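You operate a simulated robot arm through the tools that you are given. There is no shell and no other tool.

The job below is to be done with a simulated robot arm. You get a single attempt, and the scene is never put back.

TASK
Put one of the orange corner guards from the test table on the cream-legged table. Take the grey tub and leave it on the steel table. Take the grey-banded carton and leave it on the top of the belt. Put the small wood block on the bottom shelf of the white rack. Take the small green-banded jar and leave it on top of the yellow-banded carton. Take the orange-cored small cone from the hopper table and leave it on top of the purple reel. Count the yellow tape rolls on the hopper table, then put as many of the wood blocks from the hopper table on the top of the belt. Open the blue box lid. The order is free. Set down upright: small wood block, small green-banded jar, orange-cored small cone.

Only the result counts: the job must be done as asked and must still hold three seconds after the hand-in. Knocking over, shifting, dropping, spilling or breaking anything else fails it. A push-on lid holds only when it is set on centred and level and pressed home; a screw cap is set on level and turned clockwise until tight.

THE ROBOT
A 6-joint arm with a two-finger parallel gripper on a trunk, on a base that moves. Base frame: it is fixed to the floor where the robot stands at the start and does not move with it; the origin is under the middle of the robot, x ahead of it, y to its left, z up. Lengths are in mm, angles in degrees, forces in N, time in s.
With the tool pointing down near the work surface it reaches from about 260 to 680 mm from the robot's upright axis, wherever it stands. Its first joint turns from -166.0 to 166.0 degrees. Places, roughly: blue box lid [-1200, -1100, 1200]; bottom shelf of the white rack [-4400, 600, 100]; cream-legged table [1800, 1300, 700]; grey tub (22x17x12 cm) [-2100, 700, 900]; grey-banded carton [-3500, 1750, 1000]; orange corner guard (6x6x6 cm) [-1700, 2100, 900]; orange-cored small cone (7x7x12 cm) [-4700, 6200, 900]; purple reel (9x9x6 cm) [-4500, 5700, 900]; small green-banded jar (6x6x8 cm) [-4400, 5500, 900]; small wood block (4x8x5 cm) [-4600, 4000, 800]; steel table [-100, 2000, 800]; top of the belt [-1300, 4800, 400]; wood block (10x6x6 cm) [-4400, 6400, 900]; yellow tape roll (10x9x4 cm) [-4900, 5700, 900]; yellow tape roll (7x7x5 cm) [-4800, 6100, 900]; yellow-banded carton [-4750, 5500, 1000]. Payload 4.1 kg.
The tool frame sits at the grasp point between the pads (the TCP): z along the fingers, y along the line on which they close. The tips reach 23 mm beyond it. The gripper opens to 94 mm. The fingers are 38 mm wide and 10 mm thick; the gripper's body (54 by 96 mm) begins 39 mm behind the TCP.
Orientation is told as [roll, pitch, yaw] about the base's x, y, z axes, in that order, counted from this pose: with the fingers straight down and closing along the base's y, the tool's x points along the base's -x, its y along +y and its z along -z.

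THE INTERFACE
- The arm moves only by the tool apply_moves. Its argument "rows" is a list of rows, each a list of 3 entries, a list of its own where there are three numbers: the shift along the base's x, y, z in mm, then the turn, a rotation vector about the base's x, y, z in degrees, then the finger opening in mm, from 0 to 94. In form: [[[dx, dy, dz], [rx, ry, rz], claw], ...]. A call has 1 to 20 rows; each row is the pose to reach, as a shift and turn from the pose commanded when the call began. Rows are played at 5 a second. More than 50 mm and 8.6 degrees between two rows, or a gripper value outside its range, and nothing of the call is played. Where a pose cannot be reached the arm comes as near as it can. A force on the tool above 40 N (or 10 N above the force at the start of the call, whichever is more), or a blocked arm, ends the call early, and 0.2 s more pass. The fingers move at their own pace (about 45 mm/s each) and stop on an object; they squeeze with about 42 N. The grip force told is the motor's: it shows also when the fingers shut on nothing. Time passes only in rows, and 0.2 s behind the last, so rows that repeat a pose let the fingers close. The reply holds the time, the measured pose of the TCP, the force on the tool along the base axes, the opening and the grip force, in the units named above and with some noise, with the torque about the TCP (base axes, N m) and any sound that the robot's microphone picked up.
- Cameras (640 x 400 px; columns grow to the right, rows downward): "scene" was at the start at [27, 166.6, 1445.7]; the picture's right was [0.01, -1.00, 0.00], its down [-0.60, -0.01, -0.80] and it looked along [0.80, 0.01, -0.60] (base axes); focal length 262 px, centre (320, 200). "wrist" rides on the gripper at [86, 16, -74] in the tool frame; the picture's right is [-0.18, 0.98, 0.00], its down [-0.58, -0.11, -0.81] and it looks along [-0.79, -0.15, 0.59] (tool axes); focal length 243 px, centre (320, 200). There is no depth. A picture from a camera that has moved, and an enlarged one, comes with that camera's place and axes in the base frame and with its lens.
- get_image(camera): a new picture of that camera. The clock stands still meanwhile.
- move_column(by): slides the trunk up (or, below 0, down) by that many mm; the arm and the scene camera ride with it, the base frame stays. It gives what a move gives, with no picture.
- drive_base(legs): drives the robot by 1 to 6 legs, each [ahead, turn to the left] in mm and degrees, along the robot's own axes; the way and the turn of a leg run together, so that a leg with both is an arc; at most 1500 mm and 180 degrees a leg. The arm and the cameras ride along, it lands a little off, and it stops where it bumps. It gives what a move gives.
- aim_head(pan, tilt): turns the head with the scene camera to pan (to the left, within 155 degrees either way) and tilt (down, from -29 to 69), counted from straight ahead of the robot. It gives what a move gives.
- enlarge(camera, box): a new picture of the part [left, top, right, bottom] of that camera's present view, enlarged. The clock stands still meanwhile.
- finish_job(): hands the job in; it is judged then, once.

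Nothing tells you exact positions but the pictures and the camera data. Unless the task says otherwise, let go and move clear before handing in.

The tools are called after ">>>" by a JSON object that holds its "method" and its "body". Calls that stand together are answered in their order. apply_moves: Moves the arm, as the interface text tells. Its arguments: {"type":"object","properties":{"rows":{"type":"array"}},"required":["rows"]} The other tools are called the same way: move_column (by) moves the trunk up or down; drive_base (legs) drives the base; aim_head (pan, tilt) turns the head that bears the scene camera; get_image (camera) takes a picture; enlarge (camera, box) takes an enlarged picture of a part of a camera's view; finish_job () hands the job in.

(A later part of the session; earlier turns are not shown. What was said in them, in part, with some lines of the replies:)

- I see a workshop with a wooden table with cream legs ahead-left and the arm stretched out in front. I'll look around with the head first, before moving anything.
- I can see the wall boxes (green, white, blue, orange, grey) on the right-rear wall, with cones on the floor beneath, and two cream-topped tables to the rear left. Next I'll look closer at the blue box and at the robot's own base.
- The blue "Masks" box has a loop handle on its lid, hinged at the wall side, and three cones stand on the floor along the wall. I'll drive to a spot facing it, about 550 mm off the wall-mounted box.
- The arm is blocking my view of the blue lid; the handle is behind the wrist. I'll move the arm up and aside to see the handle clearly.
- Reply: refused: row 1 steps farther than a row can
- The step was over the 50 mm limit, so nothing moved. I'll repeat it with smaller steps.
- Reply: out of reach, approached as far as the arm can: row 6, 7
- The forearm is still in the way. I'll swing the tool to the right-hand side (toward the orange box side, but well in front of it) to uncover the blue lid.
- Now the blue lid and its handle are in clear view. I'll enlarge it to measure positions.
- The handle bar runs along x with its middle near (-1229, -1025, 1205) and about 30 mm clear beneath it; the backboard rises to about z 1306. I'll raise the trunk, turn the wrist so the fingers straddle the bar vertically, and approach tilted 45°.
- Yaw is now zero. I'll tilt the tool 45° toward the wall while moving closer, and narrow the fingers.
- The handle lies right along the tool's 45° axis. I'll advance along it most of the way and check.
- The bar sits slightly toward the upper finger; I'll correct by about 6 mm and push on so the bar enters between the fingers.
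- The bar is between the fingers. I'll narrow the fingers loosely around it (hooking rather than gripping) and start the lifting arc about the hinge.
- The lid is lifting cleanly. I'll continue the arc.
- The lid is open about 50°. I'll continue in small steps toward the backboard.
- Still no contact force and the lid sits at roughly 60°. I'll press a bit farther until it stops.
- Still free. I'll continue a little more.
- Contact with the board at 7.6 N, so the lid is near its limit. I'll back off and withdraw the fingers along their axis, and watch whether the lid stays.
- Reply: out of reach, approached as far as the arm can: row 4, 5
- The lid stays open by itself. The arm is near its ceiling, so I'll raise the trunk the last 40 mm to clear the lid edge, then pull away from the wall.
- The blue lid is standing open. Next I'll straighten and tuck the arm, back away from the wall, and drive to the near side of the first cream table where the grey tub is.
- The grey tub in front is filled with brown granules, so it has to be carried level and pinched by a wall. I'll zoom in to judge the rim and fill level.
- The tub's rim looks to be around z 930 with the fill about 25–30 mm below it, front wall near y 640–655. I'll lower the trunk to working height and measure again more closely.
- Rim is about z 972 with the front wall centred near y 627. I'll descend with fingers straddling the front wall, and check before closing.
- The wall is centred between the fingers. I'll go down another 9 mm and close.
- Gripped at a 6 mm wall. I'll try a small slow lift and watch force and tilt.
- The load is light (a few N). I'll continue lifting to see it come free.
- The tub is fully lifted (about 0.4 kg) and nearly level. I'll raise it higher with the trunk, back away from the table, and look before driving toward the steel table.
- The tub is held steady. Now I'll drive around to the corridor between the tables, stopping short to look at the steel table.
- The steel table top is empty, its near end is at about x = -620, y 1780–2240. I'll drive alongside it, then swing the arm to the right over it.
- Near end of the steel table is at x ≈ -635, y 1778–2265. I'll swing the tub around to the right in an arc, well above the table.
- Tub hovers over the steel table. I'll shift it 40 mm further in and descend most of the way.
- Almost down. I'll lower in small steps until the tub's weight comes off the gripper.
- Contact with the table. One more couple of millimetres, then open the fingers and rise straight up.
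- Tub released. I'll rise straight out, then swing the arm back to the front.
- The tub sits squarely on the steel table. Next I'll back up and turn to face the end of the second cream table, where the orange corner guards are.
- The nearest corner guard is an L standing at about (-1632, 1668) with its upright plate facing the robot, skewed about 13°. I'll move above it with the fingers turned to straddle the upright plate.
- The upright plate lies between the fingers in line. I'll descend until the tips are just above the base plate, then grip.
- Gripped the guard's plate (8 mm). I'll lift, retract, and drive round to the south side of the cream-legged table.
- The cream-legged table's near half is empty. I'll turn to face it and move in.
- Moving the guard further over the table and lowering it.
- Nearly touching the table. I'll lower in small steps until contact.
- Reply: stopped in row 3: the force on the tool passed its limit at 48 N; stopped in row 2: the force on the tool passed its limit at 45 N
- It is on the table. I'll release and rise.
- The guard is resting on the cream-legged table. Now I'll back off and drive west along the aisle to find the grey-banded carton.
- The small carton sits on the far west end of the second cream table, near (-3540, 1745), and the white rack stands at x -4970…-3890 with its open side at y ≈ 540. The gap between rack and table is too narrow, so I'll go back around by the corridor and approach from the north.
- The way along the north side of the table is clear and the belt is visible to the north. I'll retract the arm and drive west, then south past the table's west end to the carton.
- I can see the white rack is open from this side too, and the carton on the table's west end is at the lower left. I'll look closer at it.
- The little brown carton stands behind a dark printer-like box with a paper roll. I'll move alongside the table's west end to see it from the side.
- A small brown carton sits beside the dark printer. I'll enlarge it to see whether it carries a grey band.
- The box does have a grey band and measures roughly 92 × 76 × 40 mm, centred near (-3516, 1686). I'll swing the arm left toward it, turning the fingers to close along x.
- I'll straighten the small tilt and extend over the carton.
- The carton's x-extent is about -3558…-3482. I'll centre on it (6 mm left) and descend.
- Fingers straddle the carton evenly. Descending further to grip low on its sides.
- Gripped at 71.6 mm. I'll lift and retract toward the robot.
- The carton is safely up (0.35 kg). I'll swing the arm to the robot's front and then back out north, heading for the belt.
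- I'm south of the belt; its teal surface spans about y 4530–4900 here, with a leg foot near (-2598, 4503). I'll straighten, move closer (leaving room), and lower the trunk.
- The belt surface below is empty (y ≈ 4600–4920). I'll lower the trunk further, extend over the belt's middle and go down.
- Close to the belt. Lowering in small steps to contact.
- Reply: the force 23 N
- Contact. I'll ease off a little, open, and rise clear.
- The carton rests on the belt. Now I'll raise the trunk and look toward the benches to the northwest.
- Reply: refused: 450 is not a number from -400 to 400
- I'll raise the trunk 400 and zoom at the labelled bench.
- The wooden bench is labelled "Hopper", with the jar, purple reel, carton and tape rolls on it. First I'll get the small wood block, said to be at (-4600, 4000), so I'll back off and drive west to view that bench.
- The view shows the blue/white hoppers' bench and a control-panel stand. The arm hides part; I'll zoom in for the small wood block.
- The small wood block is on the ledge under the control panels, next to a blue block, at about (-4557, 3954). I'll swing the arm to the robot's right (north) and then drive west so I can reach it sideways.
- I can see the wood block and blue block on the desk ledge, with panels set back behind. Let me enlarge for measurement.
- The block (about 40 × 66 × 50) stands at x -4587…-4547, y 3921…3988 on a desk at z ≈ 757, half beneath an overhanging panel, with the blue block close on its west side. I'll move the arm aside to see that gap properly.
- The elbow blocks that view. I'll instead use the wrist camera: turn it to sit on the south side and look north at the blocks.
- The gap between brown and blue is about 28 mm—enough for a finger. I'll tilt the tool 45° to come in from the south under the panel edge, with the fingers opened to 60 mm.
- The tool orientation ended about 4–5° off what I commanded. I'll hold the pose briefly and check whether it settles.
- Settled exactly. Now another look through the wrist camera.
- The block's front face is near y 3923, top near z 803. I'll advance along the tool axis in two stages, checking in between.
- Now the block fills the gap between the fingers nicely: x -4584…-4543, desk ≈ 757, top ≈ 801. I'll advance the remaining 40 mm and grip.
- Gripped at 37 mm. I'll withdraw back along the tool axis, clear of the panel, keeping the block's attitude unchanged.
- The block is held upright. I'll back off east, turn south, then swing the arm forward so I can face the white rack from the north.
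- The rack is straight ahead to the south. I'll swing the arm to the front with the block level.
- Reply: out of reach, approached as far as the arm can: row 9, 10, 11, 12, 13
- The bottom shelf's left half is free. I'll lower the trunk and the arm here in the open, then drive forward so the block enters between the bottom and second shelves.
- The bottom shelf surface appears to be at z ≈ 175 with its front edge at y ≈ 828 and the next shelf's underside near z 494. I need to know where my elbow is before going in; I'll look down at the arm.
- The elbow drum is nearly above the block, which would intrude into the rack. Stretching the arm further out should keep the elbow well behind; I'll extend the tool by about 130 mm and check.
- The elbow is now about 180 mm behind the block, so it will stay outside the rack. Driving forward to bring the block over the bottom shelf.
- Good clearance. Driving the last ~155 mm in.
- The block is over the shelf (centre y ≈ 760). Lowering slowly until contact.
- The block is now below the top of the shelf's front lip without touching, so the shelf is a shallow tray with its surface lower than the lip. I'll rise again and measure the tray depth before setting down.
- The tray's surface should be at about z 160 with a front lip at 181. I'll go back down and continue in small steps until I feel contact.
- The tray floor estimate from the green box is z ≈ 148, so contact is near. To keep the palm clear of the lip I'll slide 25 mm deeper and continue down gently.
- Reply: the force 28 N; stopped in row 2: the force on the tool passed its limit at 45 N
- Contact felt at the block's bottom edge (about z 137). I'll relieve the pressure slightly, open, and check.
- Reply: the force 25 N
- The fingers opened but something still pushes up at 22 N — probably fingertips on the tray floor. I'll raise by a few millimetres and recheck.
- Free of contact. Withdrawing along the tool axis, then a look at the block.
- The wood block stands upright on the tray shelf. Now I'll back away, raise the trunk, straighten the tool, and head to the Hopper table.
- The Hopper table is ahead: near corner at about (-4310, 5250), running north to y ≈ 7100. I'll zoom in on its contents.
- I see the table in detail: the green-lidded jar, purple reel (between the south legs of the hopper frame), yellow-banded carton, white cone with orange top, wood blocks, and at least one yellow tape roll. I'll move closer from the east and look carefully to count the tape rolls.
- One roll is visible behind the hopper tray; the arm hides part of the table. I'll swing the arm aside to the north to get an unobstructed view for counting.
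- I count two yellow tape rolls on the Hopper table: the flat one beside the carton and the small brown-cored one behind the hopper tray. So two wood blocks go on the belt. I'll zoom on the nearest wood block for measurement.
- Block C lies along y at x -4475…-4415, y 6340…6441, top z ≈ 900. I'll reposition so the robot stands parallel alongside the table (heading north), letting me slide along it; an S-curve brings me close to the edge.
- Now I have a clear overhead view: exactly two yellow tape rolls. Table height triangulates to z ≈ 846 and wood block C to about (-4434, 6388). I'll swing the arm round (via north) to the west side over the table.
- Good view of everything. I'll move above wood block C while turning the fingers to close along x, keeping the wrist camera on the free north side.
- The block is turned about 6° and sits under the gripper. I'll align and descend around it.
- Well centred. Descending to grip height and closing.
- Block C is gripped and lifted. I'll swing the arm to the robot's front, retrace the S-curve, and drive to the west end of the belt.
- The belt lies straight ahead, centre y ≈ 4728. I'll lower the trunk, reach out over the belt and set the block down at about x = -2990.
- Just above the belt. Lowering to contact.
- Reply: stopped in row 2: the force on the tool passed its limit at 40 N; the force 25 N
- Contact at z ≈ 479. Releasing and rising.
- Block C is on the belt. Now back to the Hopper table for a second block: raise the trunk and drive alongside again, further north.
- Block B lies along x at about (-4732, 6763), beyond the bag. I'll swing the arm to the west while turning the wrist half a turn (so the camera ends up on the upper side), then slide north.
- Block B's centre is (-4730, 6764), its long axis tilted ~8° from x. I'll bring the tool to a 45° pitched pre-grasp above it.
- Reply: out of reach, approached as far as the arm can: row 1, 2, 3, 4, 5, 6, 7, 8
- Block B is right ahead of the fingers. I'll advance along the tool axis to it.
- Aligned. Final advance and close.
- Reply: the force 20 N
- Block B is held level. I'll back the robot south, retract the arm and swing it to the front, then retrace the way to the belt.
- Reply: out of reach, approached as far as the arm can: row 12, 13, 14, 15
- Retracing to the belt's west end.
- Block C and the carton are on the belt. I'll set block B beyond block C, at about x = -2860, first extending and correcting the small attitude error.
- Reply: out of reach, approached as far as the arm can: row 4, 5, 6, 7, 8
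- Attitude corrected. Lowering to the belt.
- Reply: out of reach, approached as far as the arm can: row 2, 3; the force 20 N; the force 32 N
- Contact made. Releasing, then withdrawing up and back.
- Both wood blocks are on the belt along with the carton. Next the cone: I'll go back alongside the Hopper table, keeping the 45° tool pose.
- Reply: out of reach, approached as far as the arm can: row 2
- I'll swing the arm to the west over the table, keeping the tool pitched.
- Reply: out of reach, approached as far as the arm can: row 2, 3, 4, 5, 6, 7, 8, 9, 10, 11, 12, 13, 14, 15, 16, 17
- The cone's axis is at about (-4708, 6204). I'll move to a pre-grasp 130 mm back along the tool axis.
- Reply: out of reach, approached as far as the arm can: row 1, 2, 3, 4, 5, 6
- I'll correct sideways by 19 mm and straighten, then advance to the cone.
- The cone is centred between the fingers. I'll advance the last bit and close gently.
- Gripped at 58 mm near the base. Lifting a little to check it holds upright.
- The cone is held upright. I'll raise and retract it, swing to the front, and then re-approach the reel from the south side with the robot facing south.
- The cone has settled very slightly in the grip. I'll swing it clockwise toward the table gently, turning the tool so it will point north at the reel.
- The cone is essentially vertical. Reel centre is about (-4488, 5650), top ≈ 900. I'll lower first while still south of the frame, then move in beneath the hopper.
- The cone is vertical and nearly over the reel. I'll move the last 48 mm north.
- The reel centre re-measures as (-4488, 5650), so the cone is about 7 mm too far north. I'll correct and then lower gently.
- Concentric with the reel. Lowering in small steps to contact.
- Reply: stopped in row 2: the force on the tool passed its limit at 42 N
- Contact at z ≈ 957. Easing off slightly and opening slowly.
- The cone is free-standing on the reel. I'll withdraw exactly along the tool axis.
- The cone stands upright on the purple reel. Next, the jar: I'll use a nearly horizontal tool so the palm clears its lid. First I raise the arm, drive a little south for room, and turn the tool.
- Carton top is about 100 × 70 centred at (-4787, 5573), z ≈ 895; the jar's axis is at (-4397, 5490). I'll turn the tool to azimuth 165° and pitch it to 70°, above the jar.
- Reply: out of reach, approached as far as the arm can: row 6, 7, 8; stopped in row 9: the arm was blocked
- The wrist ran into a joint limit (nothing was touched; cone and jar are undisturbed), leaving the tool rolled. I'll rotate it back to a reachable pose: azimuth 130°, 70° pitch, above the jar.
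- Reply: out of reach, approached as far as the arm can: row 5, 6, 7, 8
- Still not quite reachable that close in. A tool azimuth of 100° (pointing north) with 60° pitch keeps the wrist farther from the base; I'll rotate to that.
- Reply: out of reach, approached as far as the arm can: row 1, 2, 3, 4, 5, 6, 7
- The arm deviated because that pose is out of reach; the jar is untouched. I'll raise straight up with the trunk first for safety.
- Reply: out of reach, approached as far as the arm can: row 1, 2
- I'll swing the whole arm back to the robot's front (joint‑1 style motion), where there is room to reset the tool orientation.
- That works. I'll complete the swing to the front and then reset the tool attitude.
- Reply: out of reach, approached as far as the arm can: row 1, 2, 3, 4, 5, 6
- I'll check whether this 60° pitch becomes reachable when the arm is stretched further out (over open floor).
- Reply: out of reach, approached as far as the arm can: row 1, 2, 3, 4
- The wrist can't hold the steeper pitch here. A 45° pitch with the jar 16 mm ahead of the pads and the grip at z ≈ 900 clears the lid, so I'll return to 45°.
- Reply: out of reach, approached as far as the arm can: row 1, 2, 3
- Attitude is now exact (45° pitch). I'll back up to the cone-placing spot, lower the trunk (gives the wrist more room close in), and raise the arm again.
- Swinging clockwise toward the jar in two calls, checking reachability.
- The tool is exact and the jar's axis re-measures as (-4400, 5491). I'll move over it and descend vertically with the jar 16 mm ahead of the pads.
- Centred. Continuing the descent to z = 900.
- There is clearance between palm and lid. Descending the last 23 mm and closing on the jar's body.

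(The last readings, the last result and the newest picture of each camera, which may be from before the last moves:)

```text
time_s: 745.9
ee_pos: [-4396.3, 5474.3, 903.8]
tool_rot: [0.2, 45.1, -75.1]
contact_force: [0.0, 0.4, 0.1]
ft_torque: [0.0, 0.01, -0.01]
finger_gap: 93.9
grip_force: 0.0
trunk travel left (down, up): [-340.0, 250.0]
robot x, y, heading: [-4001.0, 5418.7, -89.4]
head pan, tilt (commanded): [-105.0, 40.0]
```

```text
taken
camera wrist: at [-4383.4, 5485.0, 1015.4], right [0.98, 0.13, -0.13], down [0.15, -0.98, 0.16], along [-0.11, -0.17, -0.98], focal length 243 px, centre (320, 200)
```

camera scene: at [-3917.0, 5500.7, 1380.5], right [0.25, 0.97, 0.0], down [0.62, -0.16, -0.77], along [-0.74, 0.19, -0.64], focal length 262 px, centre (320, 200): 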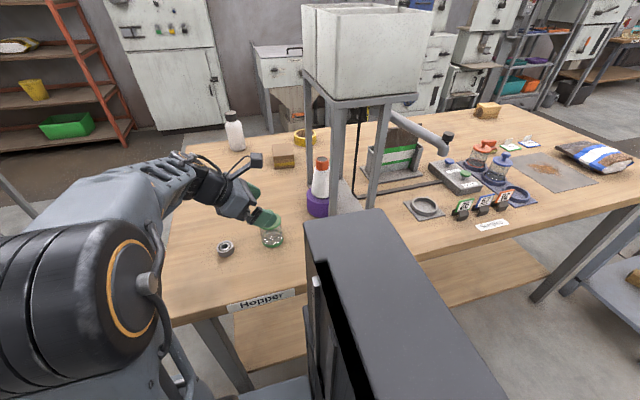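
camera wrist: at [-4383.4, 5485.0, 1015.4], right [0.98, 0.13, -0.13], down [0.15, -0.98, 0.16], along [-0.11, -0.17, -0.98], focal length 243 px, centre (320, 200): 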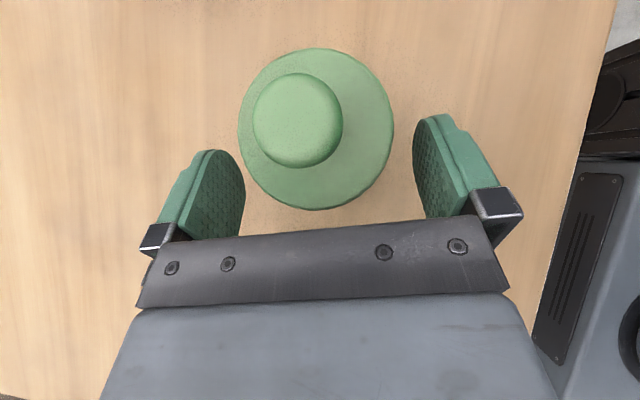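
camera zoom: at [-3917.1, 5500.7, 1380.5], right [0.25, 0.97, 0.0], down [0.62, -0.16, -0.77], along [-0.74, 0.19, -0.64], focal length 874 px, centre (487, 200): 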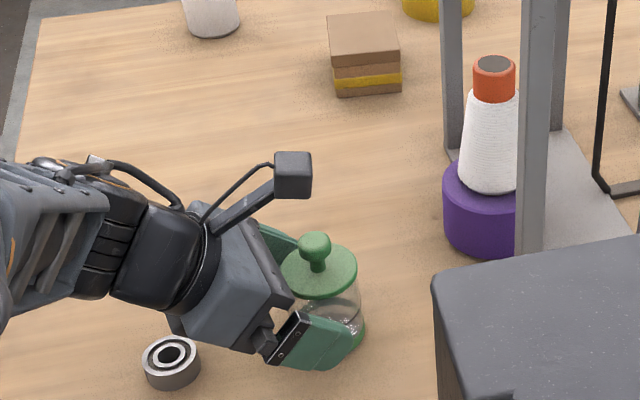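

>>> {"method": "apply_moves", "body": {"rows": [[[0, 1, -4], [0, 0, 0], 94], [[0, 1, -4], [0, 0, 0], 75], [[0, 1, -4], [0, 0, 0], 60], [[0, 1, -4], [0, 0, 0], 48], [[0, 1, -4], [0, 0, 0], 40], [[0, 1, -4], [0, 0, 0], 40]]}}

>>> {"method": "get_image", "body": {"camera": "wrist"}}

>>> {"method": "enlarge", "body": {"camera": "scene", "box": [200, 140, 340, 260]}}

```text
time_s: 747.2
ee_pos: [-4397.2, 5475.6, 897.6]
tool_rot: [0.1, 45.1, -75.1]
contact_force: [-0.5, -0.6, 0.5]
ft_torque: [0.07, 0.02, -0.01]
finger_gap: 54.5
grip_force: 41.8
trunk travel left (down, up): [-340.0, 250.0]
robot x, y, heading: [-4001.2, 5422.7, -89.0]
head pan, tilt (commanded): [-105.0, 40.0]
```

```text
taken
camera wrist: at [-4383.6, 5486.1, 1011.5], right [0.98, 0.13, -0.13], down [0.15, -0.98, 0.16], along [-0.11, -0.17, -0.98], focal length 243 px, centre (320, 200)
```

wrist: 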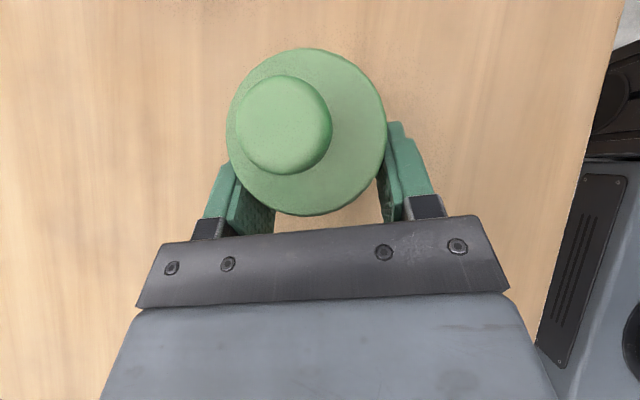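

```text
3.33 times, centred on (270, 200) of scene
camera zoom: at [-3917.2, 5500.7, 1380.5], right [0.25, 0.97, 0.0], down [0.62, -0.16, -0.77], along [-0.74, 0.19, -0.64], focal length 874 px, centre (487, 200)
```

zoom: 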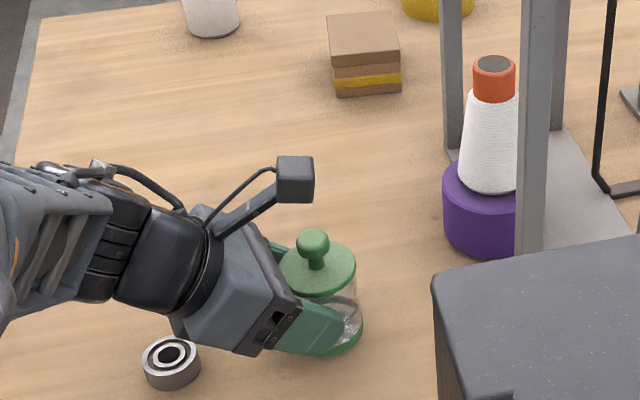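

Gripped the jar body at 54.5 mm. Lifting gently and checking.

>>> {"method": "apply_moves", "body": {"rows": [[[0, 0, 5], [0, 0, 0], 40], [[0, 0, 15], [0, 0, 0], 40], [[0, 0, 30], [0, 0, 0], 40], [[0, 0, 50], [0, 0, 0], 40], [[0, 0, 50], [0, 0, 0], 40]]}}

>>> {"method": "enlarge", "body": {"camera": "scene", "box": [200, 120, 360, 260]}}

>>> {"method": "get_image", "body": {"camera": "wrist"}}

```text
time_s: 748.5
ee_pos: [-4396.1, 5475.3, 947.5]
tool_rot: [0.0, 45.1, -75.2]
contact_force: [0.0, 0.0, -2.9]
ft_torque: [-0.02, 0.0, 0.02]
finger_gap: 54.9
grip_force: 41.3
trunk travel left (down, up): [-340.0, 250.0]
robot x, y, heading: [-4001.3, 5420.7, -89.0]
head pan, tilt (commanded): [-105.0, 40.0]
```

```text
2.86 times, centred on (280, 190) of scene
camera zoom: at [-3917.1, 5500.7, 1380.5], right [0.25, 0.97, 0.0], down [0.62, -0.16, -0.77], along [-0.74, 0.19, -0.64], focal length 749 px, centre (434, 229)
```

zoom: 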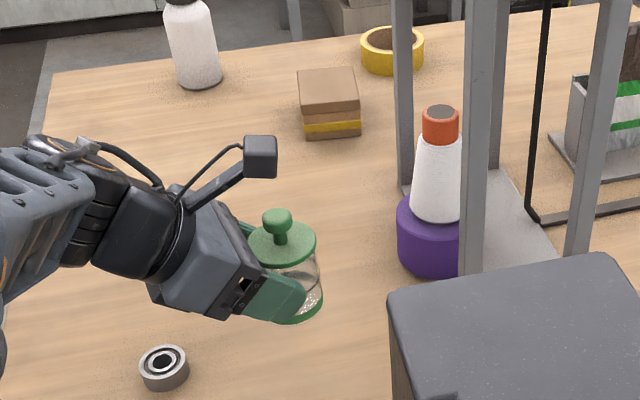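

```text
taken
camera wrist: at [-4383.7, 5486.0, 1061.5], right [0.98, 0.13, -0.13], down [0.15, -0.98, 0.16], along [-0.11, -0.17, -0.98], focal length 243 px, centre (320, 200)
```

wrist: 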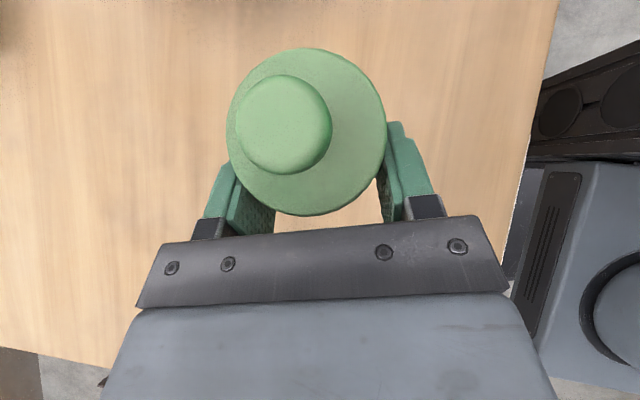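

The jar with its lid is lifted upright. I'll raise it, then carry it over toward the carton, turning the tool to azimuth 150°.

>>> {"method": "apply_moves", "body": {"rows": [[[0, 0, 25], [0, 0, 0], 40], [[0, 0, 55], [0, 0, 0], 40], [[0, 0, 85], [0, 0, 0], 40], [[0, 0, 95], [0, 0, 0], 40]]}}

>>> {"method": "apply_moves", "body": {"rows": [[[-30, 7, 0], [0, 0, 3.8], 40], [[-61, 14, 0], [0, 0, 7.6], 40], [[-92, 22, 0], [0, 0, 11.4], 40], [[-124, 29, 0], [0, 0, 15.2], 40], [[-156, 37, 0], [0, 0, 19], 40], [[-188, 44, 0], [0, 0, 22.8], 40], [[-220, 52, 0], [0, 0, 26.6], 40], [[-252, 60, 0], [0, 0, 30.4], 40], [[-284, 67, 0], [0, 0, 34.2], 40], [[-316, 75, 0], [0, 0, 38], 40], [[-346, 82, 0], [0, 0, 41.8], 40], [[-346, 82, 0], [0, 0, 45.2], 40], [[-346, 82, 0], [0, 0, 45.2], 40]]}}

>>> {"method": "get_image", "body": {"camera": "wrist"}}

>>> {"method": "get_image", "body": {"camera": "scene"}}

```text
time_s: 749.5
ee_pos: [-4395.9, 5474.3, 1043.1]
tool_rot: [0.1, 45.1, -75.2]
contact_force: [0.0, -0.3, -2.2]
ft_torque: [0.0, -0.05, 0.02]
finger_gap: 54.7
grip_force: 42.3
trunk travel left (down, up): [-340.0, 250.0]
robot x, y, heading: [-4000.7, 5414.4, -88.8]
head pan, tilt (commanded): [-105.0, 40.0]
```

```text
time_s: 752.2
ee_pos: [-4702.5, 5544.7, 1023.8]
tool_rot: [-0.1, 45.2, -29.9]
contact_force: [1.1, 0.1, -2.0]
ft_torque: [-0.04, -0.03, -0.01]
finger_gap: 54.5
grip_force: 42.2
out of reach, approached as far as the arm can: row 10, 11, 12, 13
trunk travel left (down, up): [-340.0, 250.0]
robot x, y, heading: [-4001.6, 5416.4, -89.1]
head pan, tilt (commanded): [-105.0, 40.0]
```

```text
taken
camera wrist: at [-4701.9, 5560.8, 1137.4], right [0.6, 0.79, -0.13], down [0.8, -0.58, 0.16], along [0.05, -0.2, -0.98], focal length 243 px, centre (320, 200)
```

wrist: 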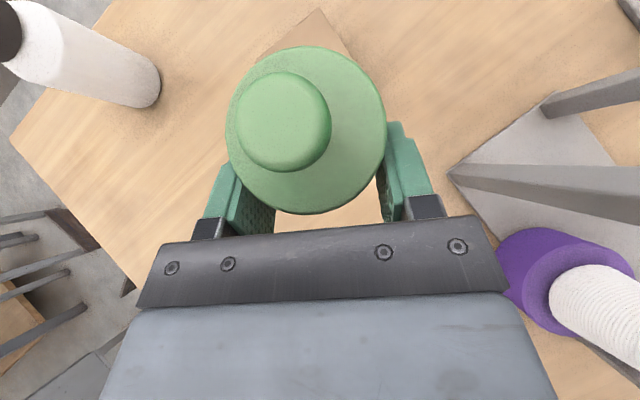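

```text
taken
camera scene: at [-3916.6, 5500.6, 1380.5], right [0.25, 0.97, 0.0], down [0.62, -0.16, -0.77], along [-0.74, 0.19, -0.64], focal length 262 px, centre (320, 200)
```

scene: 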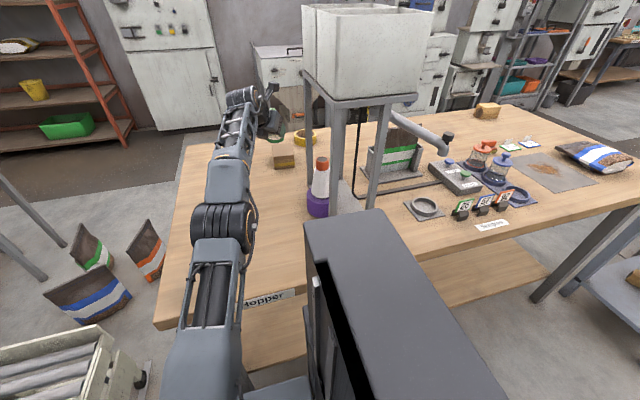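

The arm is at full stretch because the trunk is low. I'll raise the trunk, which brings the shoulder level with the wrist and extends the reach, then lower the hand.

>>> {"method": "move_column", "body": {"by": 170}}

>>> {"method": "apply_moves", "body": {"rows": [[[0, 0, -30], [0, 0, 0], 40], [[0, 0, -60], [0, 0, 0], 40], [[0, 0, -90], [0, 0, 0], 40], [[0, 0, -120], [0, 0, 0], 40], [[0, 0, -150], [0, 0, 0], 40], [[0, 0, -150], [0, 0, 0], 40]]}}

>>> {"method": "get_image", "body": {"camera": "wrist"}}

>>> {"method": "get_image", "body": {"camera": "scene"}}

```text
time_s: 754.2
ee_pos: [-4703.5, 5544.1, 1193.2]
tool_rot: [0.1, 45.1, -30.0]
contact_force: [0.8, 1.3, -2.1]
ft_torque: [-0.02, -0.02, 0.01]
finger_gap: 54.4
grip_force: 41.8
trunk travel left (down, up): [-510.0, 80.0]
robot x, y, heading: [-3998.5, 5418.8, -89.0]
head pan, tilt (commanded): [-105.0, 40.0]
```

```text
time_s: 755.6
ee_pos: [-4702.2, 5545.5, 1042.2]
tool_rot: [0.1, 45.1, -29.9]
contact_force: [-0.1, -0.6, -2.3]
ft_torque: [0.02, -0.03, 0.0]
finger_gap: 54.5
grip_force: 42.1
trunk travel left (down, up): [-510.0, 80.0]
robot x, y, heading: [-4002.5, 5419.7, -89.3]
head pan, tilt (commanded): [-105.0, 40.0]
```

```text
taken
camera wrist: at [-4702.0, 5561.7, 1155.5], right [0.6, 0.79, -0.13], down [0.8, -0.58, 0.16], along [0.05, -0.2, -0.98], focal length 243 px, centre (320, 200)
```

wrist: 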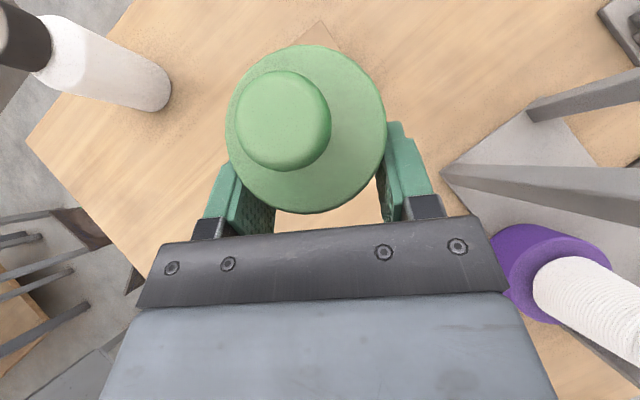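

```text
taken
camera scene: at [-3917.6, 5500.8, 1550.6], right [0.25, 0.97, 0.0], down [0.62, -0.16, -0.77], along [-0.74, 0.19, -0.64], focal length 262 px, centre (320, 200)
```

scene: 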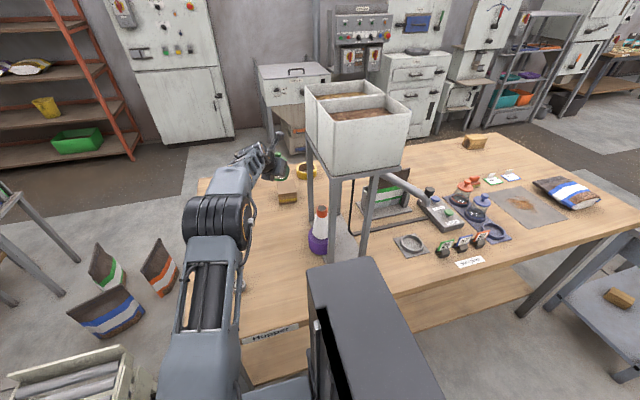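

>>> {"method": "enlarge", "body": {"camera": "scene", "box": [230, 130, 350, 230]}}

```text
4.00 times, centred on (290, 180) of scene
camera zoom: at [-3917.6, 5500.8, 1550.6], right [0.25, 0.97, 0.0], down [0.62, -0.16, -0.77], along [-0.74, 0.19, -0.64], focal length 1049 px, centre (440, 280)
```

zoom: 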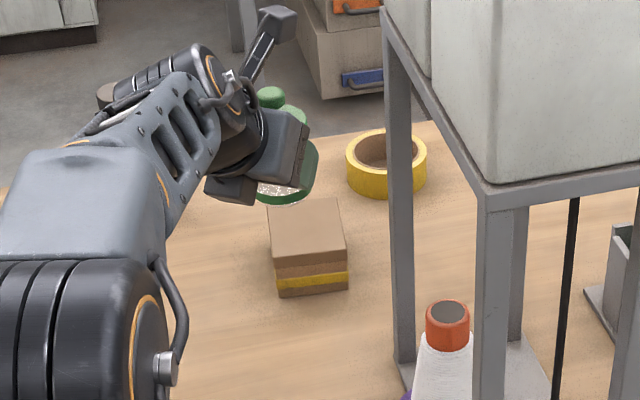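

Carton top centre re-measures as (-4790, 5577), z ≈ 894. Moving the jar over it.

>>> {"method": "apply_moves", "body": {"rows": [[[-18, 6, 0], [0, 0, 0], 40], [[-36, 11.5, 0], [0, 0, 0], 40], [[-55, 17, 0], [0, 0, 0], 40], [[-73, 23, 0], [0, 0, 0], 40], [[-73, 23, -20], [0, 0, 0], 40], [[-73, 23, -40], [0, 0, 0], 40], [[-73, 23, -40], [0, 0, 0], 40]]}}

>>> {"method": "get_image", "body": {"camera": "wrist"}}

>>> {"method": "enlarge", "body": {"camera": "scene", "box": [230, 130, 350, 230]}}

```text
time_s: 757.2
ee_pos: [-4745.7, 5554.0, 1003.0]
tool_rot: [0.1, 45.2, -29.9]
contact_force: [-0.8, 0.2, -2.0]
ft_torque: [-0.02, -0.03, -0.02]
finger_gap: 54.6
grip_force: 41.9
out of reach, approached as far as the arm can: row 3, 4, 5, 6, 7
trunk travel left (down, up): [-510.0, 80.0]
robot x, y, heading: [-4002.0, 5417.7, -89.4]
head pan, tilt (commanded): [-105.0, 40.0]
```

```text
taken
camera wrist: at [-4745.0, 5571.4, 1116.9], right [0.6, 0.79, -0.13], down [0.8, -0.58, 0.16], along [0.05, -0.2, -0.98], focal length 243 px, centre (320, 200)
```

wrist: 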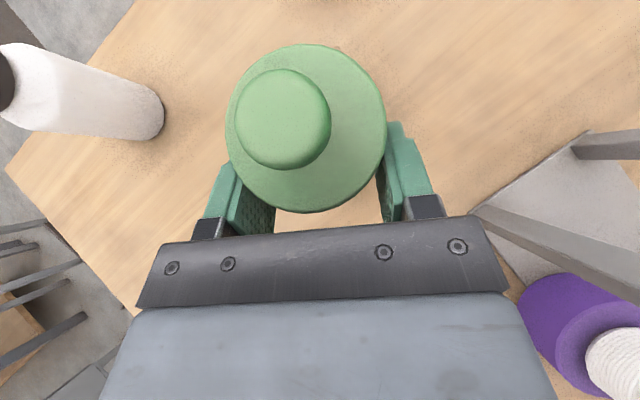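

```text
4.00 times, centred on (290, 180) of scene
camera zoom: at [-3917.3, 5500.7, 1550.6], right [0.25, 0.97, 0.0], down [0.62, -0.16, -0.77], along [-0.74, 0.19, -0.64], focal length 1049 px, centre (440, 280)
```

zoom: 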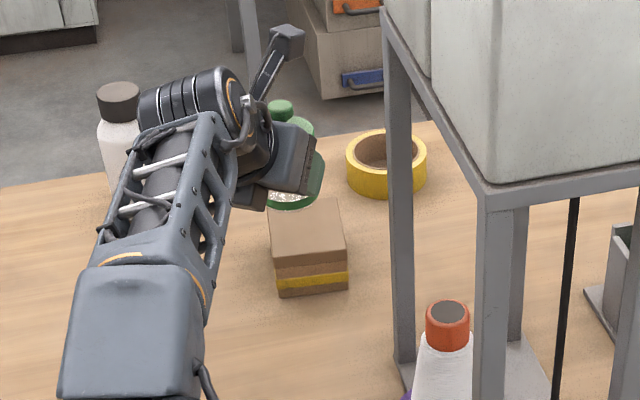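

About 30 mm short of reach. I'll retract a bit, back the robot north by 150 mm to shorten the reach, and try again.

>>> {"method": "apply_moves", "body": {"rows": [[[26, -30, 10], [0, 0, 0], 40], [[52, -60, 20], [0, 0, 0], 40], [[78, -95, 30], [0, 0, 0], 40], [[104, -130, 40], [0, 0, 0], 40], [[130, -168, 40], [0, 0, 0], 40], [[155, -205, 40], [0, 0, 0], 40], [[155, -205, 40], [0, 0, 0], 40]]}}

>>> {"method": "drive_base", "body": {"legs": [[-150, 0]]}}

>>> {"method": "get_image", "body": {"camera": "scene"}}

>>> {"method": "get_image", "body": {"camera": "wrist"}}

```text
time_s: 758.8
ee_pos: [-4590.9, 5347.6, 1044.1]
tool_rot: [0.1, 45.1, -29.9]
contact_force: [-0.2, 0.0, -2.1]
ft_torque: [-0.04, -0.05, 0.0]
finger_gap: 54.3
grip_force: 42.1
trunk travel left (down, up): [-510.0, 80.0]
robot x, y, heading: [-4000.5, 5416.7, -89.2]
head pan, tilt (commanded): [-105.0, 40.0]
```

```text
time_s: 760.1
ee_pos: [-4591.9, 5499.3, 1045.0]
tool_rot: [0.0, 45.1, -29.9]
contact_force: [0.5, 0.1, -3.0]
ft_torque: [0.02, -0.03, 0.0]
finger_gap: 54.6
grip_force: 41.7
trunk travel left (down, up): [-510.0, 80.0]
robot x, y, heading: [-4002.3, 5568.7, -89.0]
head pan, tilt (commanded): [-105.0, 40.0]
```

```text
taken
camera scene: at [-3919.4, 5650.6, 1550.5], right [0.25, 0.97, 0.0], down [0.62, -0.16, -0.77], along [-0.74, 0.19, -0.64], focal length 262 px, centre (320, 200)
```

scene: 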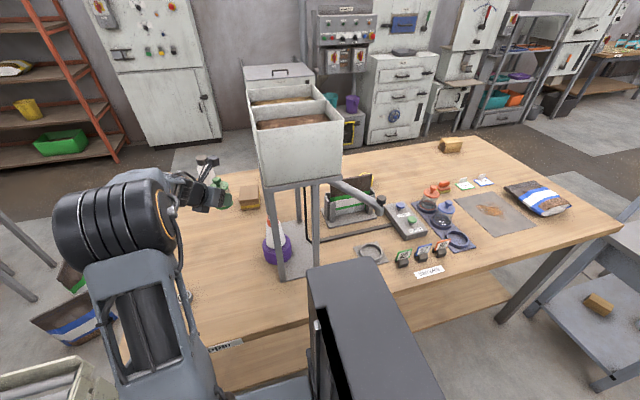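

```text
taken
camera wrist: at [-4593.0, 5515.7, 1157.9], right [0.6, 0.79, -0.13], down [0.8, -0.58, 0.16], along [0.05, -0.2, -0.98], focal length 243 px, centre (320, 200)
```

wrist: 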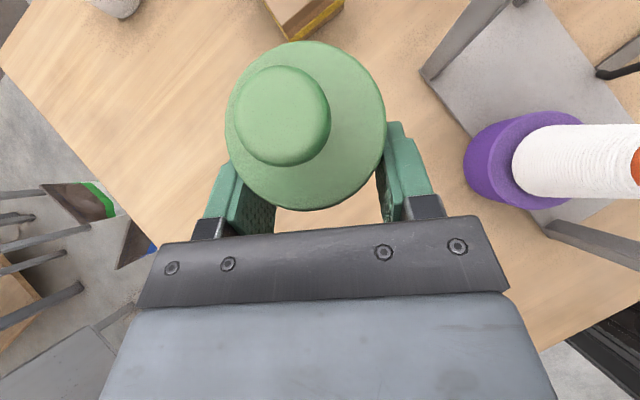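

I'll raise the trunk to its top (better reach), turn the tool outward a bit more, and extend to the carton.

>>> {"method": "move_column", "body": {"by": 80}}

>>> {"method": "apply_moves", "body": {"rows": [[[-15, 6, -30], [0, 0, 2.25], 40], [[-35, 14, -60], [0, 0, 4.5], 40], [[-58, 24, -85], [0, 0, 6.8], 40], [[-82, 34, -105], [0, 0, 9], 40], [[-107, 44, -120], [0, 0, 11.3], 40], [[-132, 54, -130], [0, 0, 13.5], 40], [[-157, 64, -135], [0, 0, 15.8], 40], [[-181, 74.5, -137], [0, 0, 18], 40], [[-181, 74.5, -137], [0, 0, 18], 40], [[-181, 74.5, -137], [0, 0, 18], 40]]}}

>>> {"method": "get_image", "body": {"camera": "wrist"}}

>>> {"method": "get_image", "body": {"camera": "scene"}}

```text
time_s: 761.3
ee_pos: [-4593.4, 5498.7, 1124.8]
tool_rot: [0.1, 45.2, -29.9]
contact_force: [0.2, -0.1, -2.4]
ft_torque: [-0.02, -0.05, 0.0]
finger_gap: 54.5
grip_force: 42.2
trunk travel left (down, up): [-590.0, 0.0]
robot x, y, heading: [-3999.0, 5570.9, -89.3]
head pan, tilt (commanded): [-105.0, 40.0]
```

```text
time_s: 763.5
ee_pos: [-4772.8, 5572.8, 987.3]
tool_rot: [0.0, 45.1, -11.9]
contact_force: [0.3, -0.4, -2.5]
ft_torque: [0.01, -0.04, -0.03]
finger_gap: 54.5
grip_force: 41.8
trunk travel left (down, up): [-590.0, 0.0]
robot x, y, heading: [-4001.3, 5569.9, -89.1]
head pan, tilt (commanded): [-105.0, 40.0]
```

```text
taken
camera wrist: at [-4779.2, 5589.4, 1100.7], right [0.33, 0.93, -0.13], down [0.94, -0.31, 0.16], along [0.11, -0.17, -0.98], focal length 243 px, centre (320, 200)
```

wrist: 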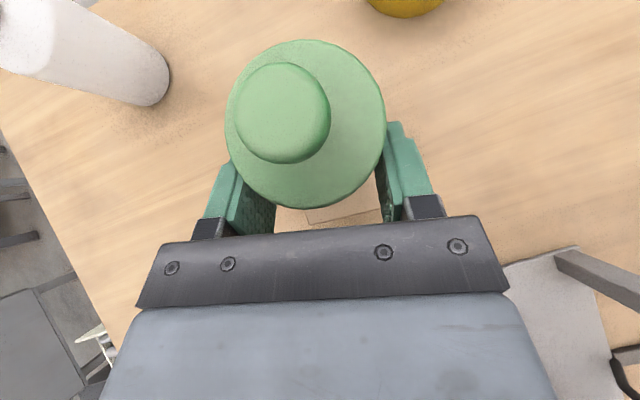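

```text
taken
camera scene: at [-3919.1, 5650.0, 1630.5], right [0.25, 0.97, 0.0], down [0.62, -0.16, -0.77], along [-0.74, 0.19, -0.64], focal length 262 px, centre (320, 200)
```

scene: 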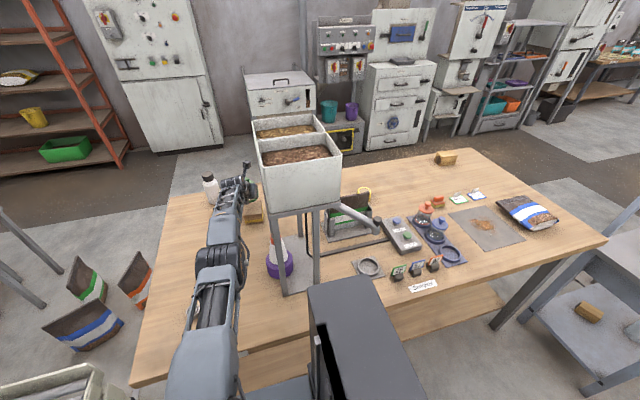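

Reached. Now I'll check alignment of the jar over the carton.

>>> {"method": "enlarge", "body": {"camera": "scene", "box": [190, 150, 310, 250]}}

>>> {"method": "enlarge", "body": {"camera": "wrist", "box": [200, 20, 440, 240]}}

```text
4.00 times, centred on (250, 200) of scene
camera zoom: at [-3919.1, 5650.0, 1630.5], right [0.25, 0.97, 0.0], down [0.62, -0.16, -0.77], along [-0.74, 0.19, -0.64], focal length 1049 px, centre (600, 200)
```

zoom: 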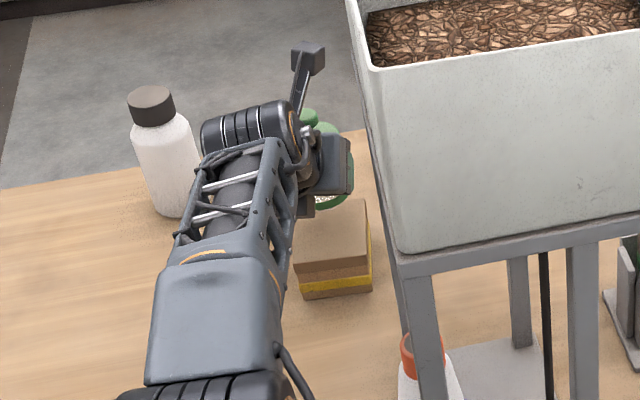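

```text
1.82 times, centred on (320, 130) of wrist
camera zoom: at [-4779.2, 5589.4, 1100.7], right [0.33, 0.93, -0.13], down [0.94, -0.31, 0.16], along [0.11, -0.17, -0.98], focal length 441 px, centre (320, 327)
```

zoom: 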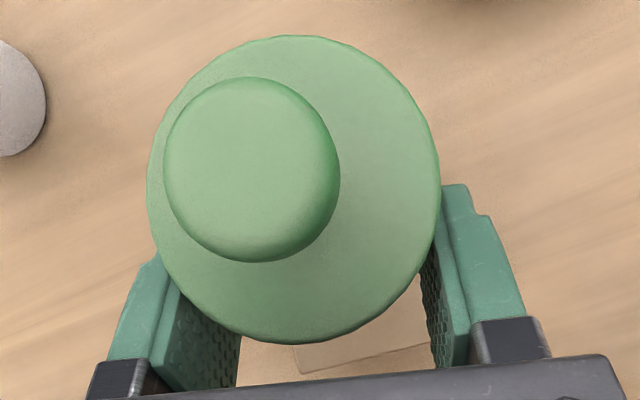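

The jar's axis lies within a few millimetres of the carton's centre. Lowering.

>>> {"method": "apply_moves", "body": {"rows": [[[1, 1, -10], [0, 0, 0], 40], [[2, 1, -20], [0, 0, 0], 40], [[2, 1, -30], [0, 0, 0], 40], [[2, 1, -36], [0, 0, 0], 40]]}}

>>> {"method": "apply_moves", "body": {"rows": [[[0, 0, -2], [0, 0, 0], 40], [[0, 0, -4], [0, 0, 0], 40]]}}

>>> {"method": "apply_moves", "body": {"rows": [[[0, 0, -2], [0, 0, 0], 40], [[0, 0, -4], [0, 0, 0], 40]]}}

```text
time_s: 764.5
ee_pos: [-4767.7, 5573.5, 953.8]
tool_rot: [0.0, 45.2, -11.9]
contact_force: [1.0, 0.3, 0.9]
ft_torque: [0.07, 0.02, -0.01]
finger_gap: 54.5
grip_force: 42.1
out of reach, approached as far as the arm can: row 4
trunk travel left (down, up): [-590.0, 0.0]
robot x, y, heading: [-4000.6, 5570.2, -89.4]
head pan, tilt (commanded): [-105.0, 40.0]
```

```text
time_s: 765.1
ee_pos: [-4768.2, 5572.7, 952.5]
tool_rot: [0.0, 45.6, -11.9]
contact_force: [-1.3, -0.9, 18.9]
ft_torque: [0.0, -0.03, 0.03]
finger_gap: 54.4
grip_force: 42.6
trunk travel left (down, up): [-590.0, 0.0]
robot x, y, heading: [-4002.9, 5568.5, -89.2]
head pan, tilt (commanded): [-105.0, 40.0]
```

```text
time_s: 765.7
ee_pos: [-4767.4, 5572.3, 948.9]
tool_rot: [0.1, 45.7, -11.8]
contact_force: [-0.5, -2.4, 24.6]
ft_torque: [0.14, 0.61, -0.11]
finger_gap: 54.1
grip_force: 41.8
trunk travel left (down, up): [-590.0, 0.0]
robot x, y, heading: [-4001.4, 5567.2, -89.2]
head pan, tilt (commanded): [-105.0, 40.0]
```

Contact felt at about z 953. I'll ease off and open slowly.

>>> {"method": "apply_moves", "body": {"rows": [[[0, 0, 3], [0, 0, 0], 40], [[0, 0, 3], [0, 0, 0], 52], [[0, 0, 3], [0, 0, 0], 58], [[0, 0, 3], [0, 0, 0], 66], [[0, 0, 3], [0, 0, 0], 76], [[0, 0, 3], [0, 0, 0], 84], [[0, 0, 3], [0, 0, 0], 84]]}}

>>> {"method": "get_image", "body": {"camera": "wrist"}}

>>> {"method": "enlarge", "body": {"camera": "scene", "box": [190, 150, 310, 250]}}

```text
time_s: 767.3
ee_pos: [-4767.2, 5572.7, 947.2]
tool_rot: [0.1, 45.0, -11.9]
contact_force: [-0.2, 0.0, 0.2]
ft_torque: [0.0, 0.01, 0.0]
finger_gap: 84.0
grip_force: 0.1
trunk travel left (down, up): [-590.0, 0.0]
robot x, y, heading: [-4008.9, 5566.2, -89.4]
head pan, tilt (commanded): [-105.0, 40.0]
```

```text
taken
camera wrist: at [-4773.0, 5589.3, 1060.0], right [0.33, 0.93, -0.13], down [0.94, -0.31, 0.16], along [0.11, -0.17, -0.98], focal length 243 px, centre (320, 200)
```

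wrist: 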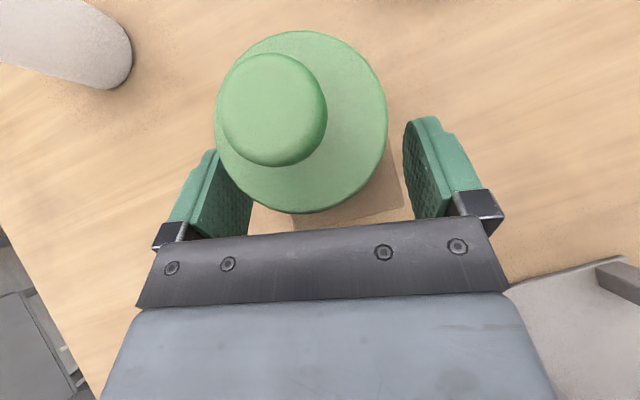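

```text
4.00 times, centred on (250, 200) of scene
camera zoom: at [-3919.3, 5650.1, 1630.5], right [0.25, 0.97, 0.0], down [0.62, -0.16, -0.77], along [-0.74, 0.19, -0.64], focal length 1049 px, centre (600, 200)
```

zoom: 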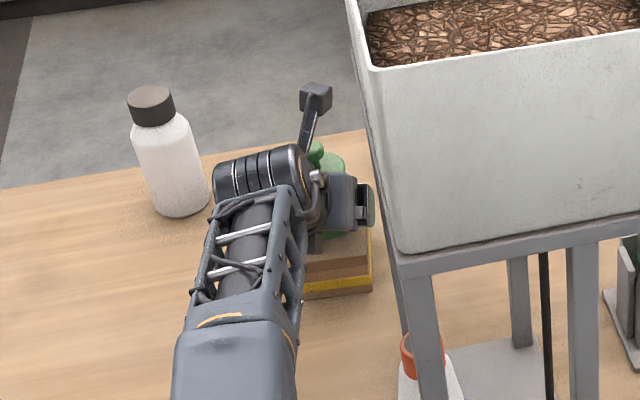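

Released. Withdrawing along the tool axis.

>>> {"method": "apply_moves", "body": {"rows": [[[5, -1, 5], [0, 0, 0], 86], [[17, -3.7, 17.7], [0, 0, 0], 92], [[35, -7.4, 35.4], [0, 0, 0], 94], [[55, -12, 57], [0, 0, 0], 94], [[80, -17, 82], [0, 0, 0], 94], [[110, -24, 100], [0, 0, 0], 94], [[145, -35, 110], [0, 0, 0], 94], [[180, -50, 115], [0, 0, 0], 94]]}}

>>> {"method": "enlarge", "body": {"camera": "scene", "box": [170, 130, 330, 270]}}

>>> {"method": "get_image", "body": {"camera": "wrist"}}

```text
time_s: 769.1
ee_pos: [-4587.5, 5522.1, 1062.3]
tool_rot: [0.2, 45.1, -11.9]
contact_force: [0.6, -0.7, 0.2]
ft_torque: [0.01, 0.01, 0.02]
finger_gap: 94.0
grip_force: 0.2
out of reach, approached as far as the arm can: row 1, 2, 3
trunk travel left (down, up): [-590.0, 0.0]
robot x, y, heading: [-4003.9, 5569.4, -89.2]
head pan, tilt (commanded): [-105.0, 40.0]
```

```text
2.86 times, centred on (250, 200) of scene
camera zoom: at [-3918.2, 5649.9, 1630.5], right [0.25, 0.97, 0.0], down [0.62, -0.16, -0.77], along [-0.74, 0.19, -0.64], focal length 749 px, centre (520, 200)
```

zoom: 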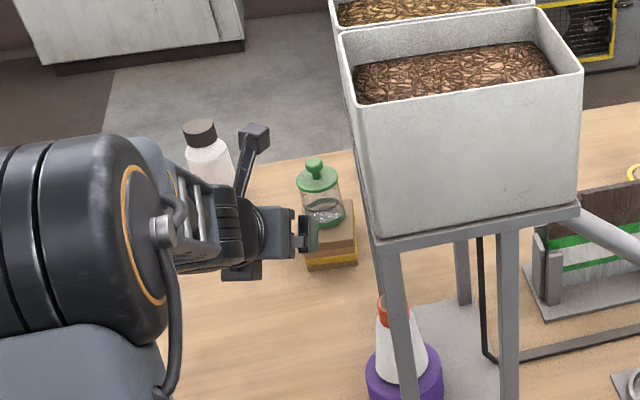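

```text
taken
camera wrist: at [-4591.8, 5537.9, 1175.8], right [0.33, 0.94, -0.13], down [0.94, -0.31, 0.16], along [0.11, -0.17, -0.98], focal length 243 px, centre (320, 200)
```

wrist: 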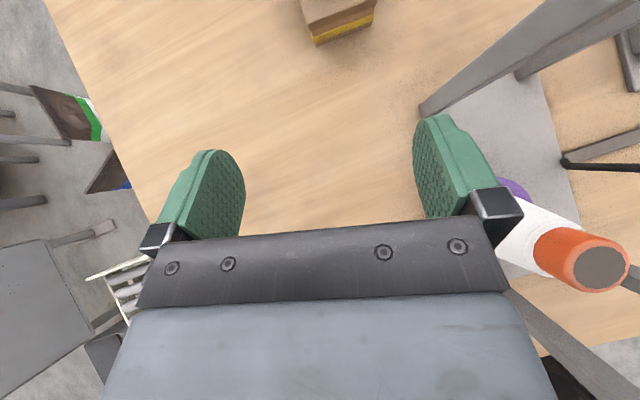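

All placements on the Hopper table look right: the jar stands on the yellow-banded carton, the cone on the purple reel. I'll retract the arm clear and take a final look around.

>>> {"method": "apply_moves", "body": {"rows": [[[20, -25, 10], [0, 0, 0], 94], [[40, -50, 20], [0, 0, 0], 94], [[60, -75, 30], [0, 0, 0], 94], [[75, -105, 40], [0, 0, 0], 94], [[85, -140, 45], [0, 0, 0], 94], [[90, -175, 45], [0, 0, 0], 94]]}}

>>> {"method": "get_image", "body": {"camera": "wrist"}}

>>> {"method": "get_image", "body": {"camera": "scene"}}

>>> {"method": "enlarge", "body": {"camera": "scene", "box": [170, 130, 410, 300]}}

```text
time_s: 770.5
ee_pos: [-4498.7, 5346.9, 1107.0]
tool_rot: [0.2, 45.0, -11.9]
contact_force: [0.3, -0.3, 0.1]
ft_torque: [0.0, 0.02, 0.0]
finger_gap: 94.1
grip_force: 0.1
trunk travel left (down, up): [-590.0, 0.0]
robot x, y, heading: [-4004.3, 5563.8, -89.1]
head pan, tilt (commanded): [-105.0, 40.0]
```

```text
taken
camera wrist: at [-4503.2, 5363.0, 1220.3], right [0.33, 0.93, -0.13], down [0.94, -0.31, 0.16], along [0.11, -0.17, -0.98], focal length 243 px, centre (320, 200)
```

wrist: 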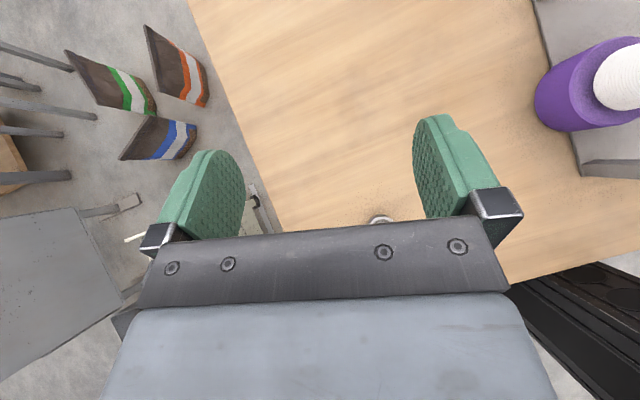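

```text
taken
camera scene: at [-3919.2, 5649.6, 1630.6], right [0.25, 0.97, 0.0], down [0.62, -0.16, -0.77], along [-0.74, 0.19, -0.64], focal length 262 px, centre (320, 200)
```

scene: 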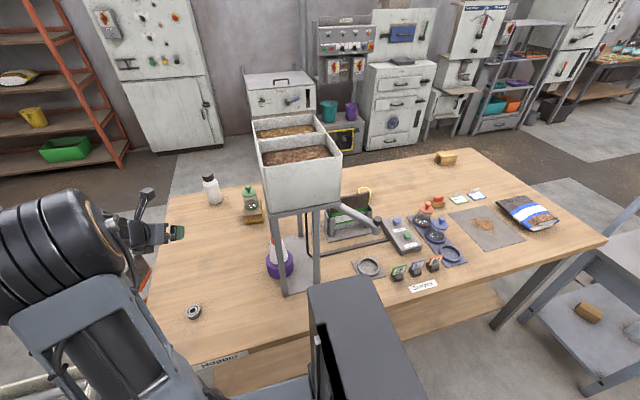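

```text
2.35 times, centred on (290, 215) of scene
camera zoom: at [-3919.2, 5649.6, 1630.6], right [0.25, 0.97, 0.0], down [0.62, -0.16, -0.77], along [-0.74, 0.19, -0.64], focal length 617 px, centre (391, 165)
```

zoom: 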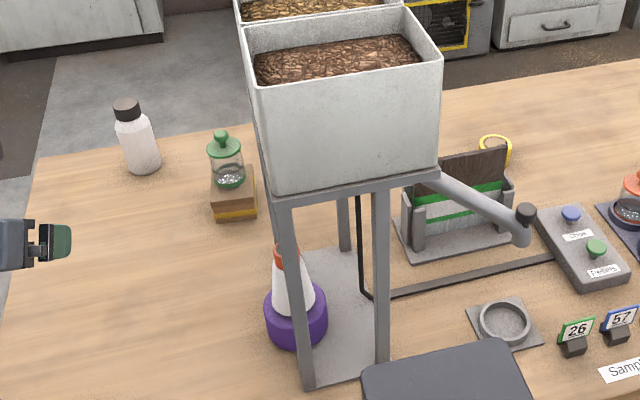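

Everything on the Hopper table is as intended. A last look toward the belt to confirm its three items.

>>> {"method": "aim_head", "body": {"pan": 52, "tilt": 30}}

>>> {"method": "get_image", "body": {"camera": "scene"}}

>>> {"method": "enlarge", "body": {"camera": "scene", "box": [200, 100, 440, 260]}}

```text
time_s: 772.9
ee_pos: [-4498.9, 5347.7, 1106.9]
tool_rot: [0.1, 45.1, -11.9]
contact_force: [0.4, 0.5, -0.4]
ft_torque: [-0.02, 0.02, 0.01]
finger_gap: 93.9
grip_force: 0.0
trunk travel left (down, up): [-590.0, 0.0]
robot x, y, heading: [-4001.2, 5567.9, -89.1]
head pan, tilt (commanded): [52.0, 30.0]
```

```text
taken
camera scene: at [-3764.7, 5574.4, 1645.9], right [-0.61, -0.8, 0.0], down [-0.4, 0.3, -0.87], along [0.69, -0.52, -0.5], focal length 262 px, centre (320, 200)
```

scene: 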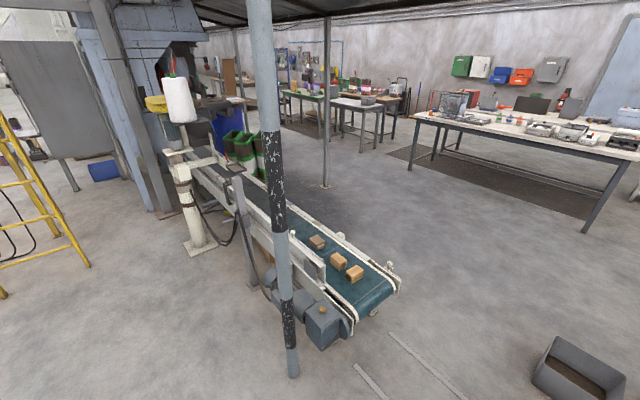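

```text
2.50 times, centred on (320, 180) of scene
camera zoom: at [-3764.7, 5574.4, 1645.9], right [-0.61, -0.8, 0.0], down [-0.4, 0.3, -0.87], along [0.69, -0.52, -0.5], focal length 655 px, centre (320, 250)
```

zoom: 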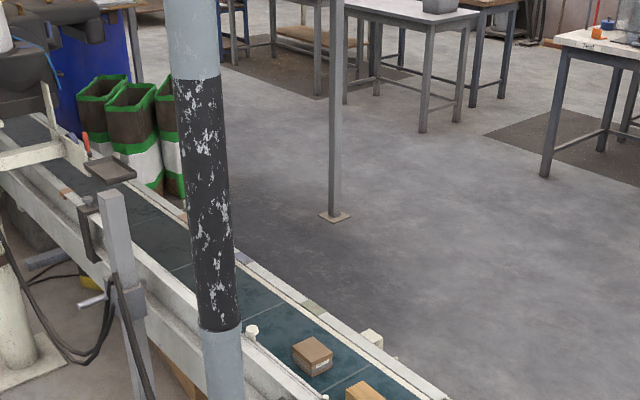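

The belt holds the carton and two blocks. The wall boxes are also in view, so I'll check the blue lid.

>>> {"method": "enlarge", "body": {"camera": "scene", "box": [450, 50, 580, 120]}}

>>> {"method": "enlarge", "body": {"camera": "scene", "box": [270, 60, 420, 150]}}

```text
4.92 times, centred on (515, 85) of scene
camera zoom: at [-3764.7, 5574.4, 1645.9], right [-0.61, -0.8, 0.0], down [-0.4, 0.3, -0.87], along [0.69, -0.52, -0.5], focal length 1291 px, centre (-640, 766)
```

zoom: 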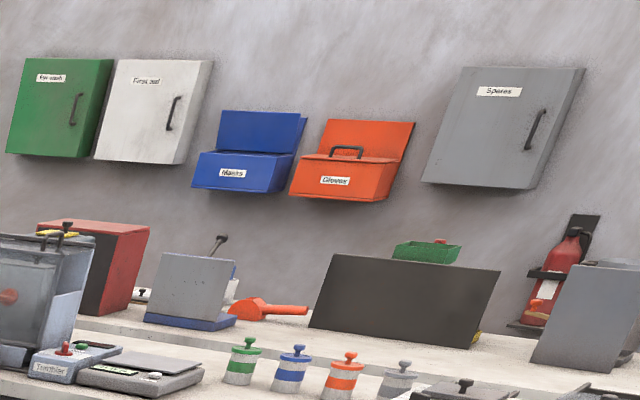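

```text
4.27 times, centred on (345, 105) of scene
camera zoom: at [-3764.7, 5574.4, 1645.9], right [-0.61, -0.8, 0.0], down [-0.4, 0.3, -0.87], along [0.69, -0.52, -0.5], focal length 1119 px, centre (213, 605)
```

zoom: 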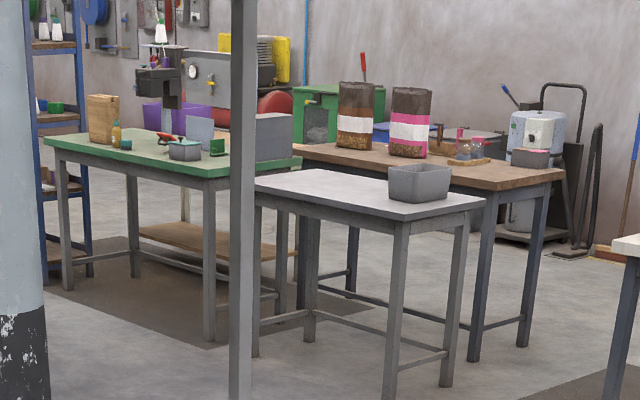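

The blue lid is still open, the tub is on the steel table, and the carton and both wood blocks are on the belt. The block is in the rack, the jar on the carton and the cone on the reel. The gripper is empty and clear, so I'm handing in.

>>> {"method": "finish_job", "body": {}}

```text
The job is handed in.
```

The job is handed in, with all eight parts done. I checked every result by camera, most of them again at the end; the corner guard and small wood block were only checked when I set them down.

| Part | Result |
|---|---|
| Corner guard | One of the three from the test table is on the cream-legged table. |
| Grey tub | Standing on the steel table, contents still in it. |
| Grey-banded carton | On top of the belt. |
| Small wood block | Upright on the bottom shelf of the white rack. That shelf is a shallow tray with a front lip, so the block stands inside it. |
| Green-banded jar | Upright on top of the yellow-banded carton, lid still on. |
| Orange-cored cone | Upright on top of the purple reel. |
| Wood blocks | I counted two yellow tape rolls on the hopper table, so two of its three wood blocks are on the belt. |
| Blue box lid | Open, leaning almost upright near its backboard; it has stayed there since I let go. |

While I was setting up to pick the jar, the wrist ran into a limit and the arm swung near the jar and the cone. The force readings stayed near zero, and nothing looked disturbed afterwards.

The gripper is empty and not touching anything.
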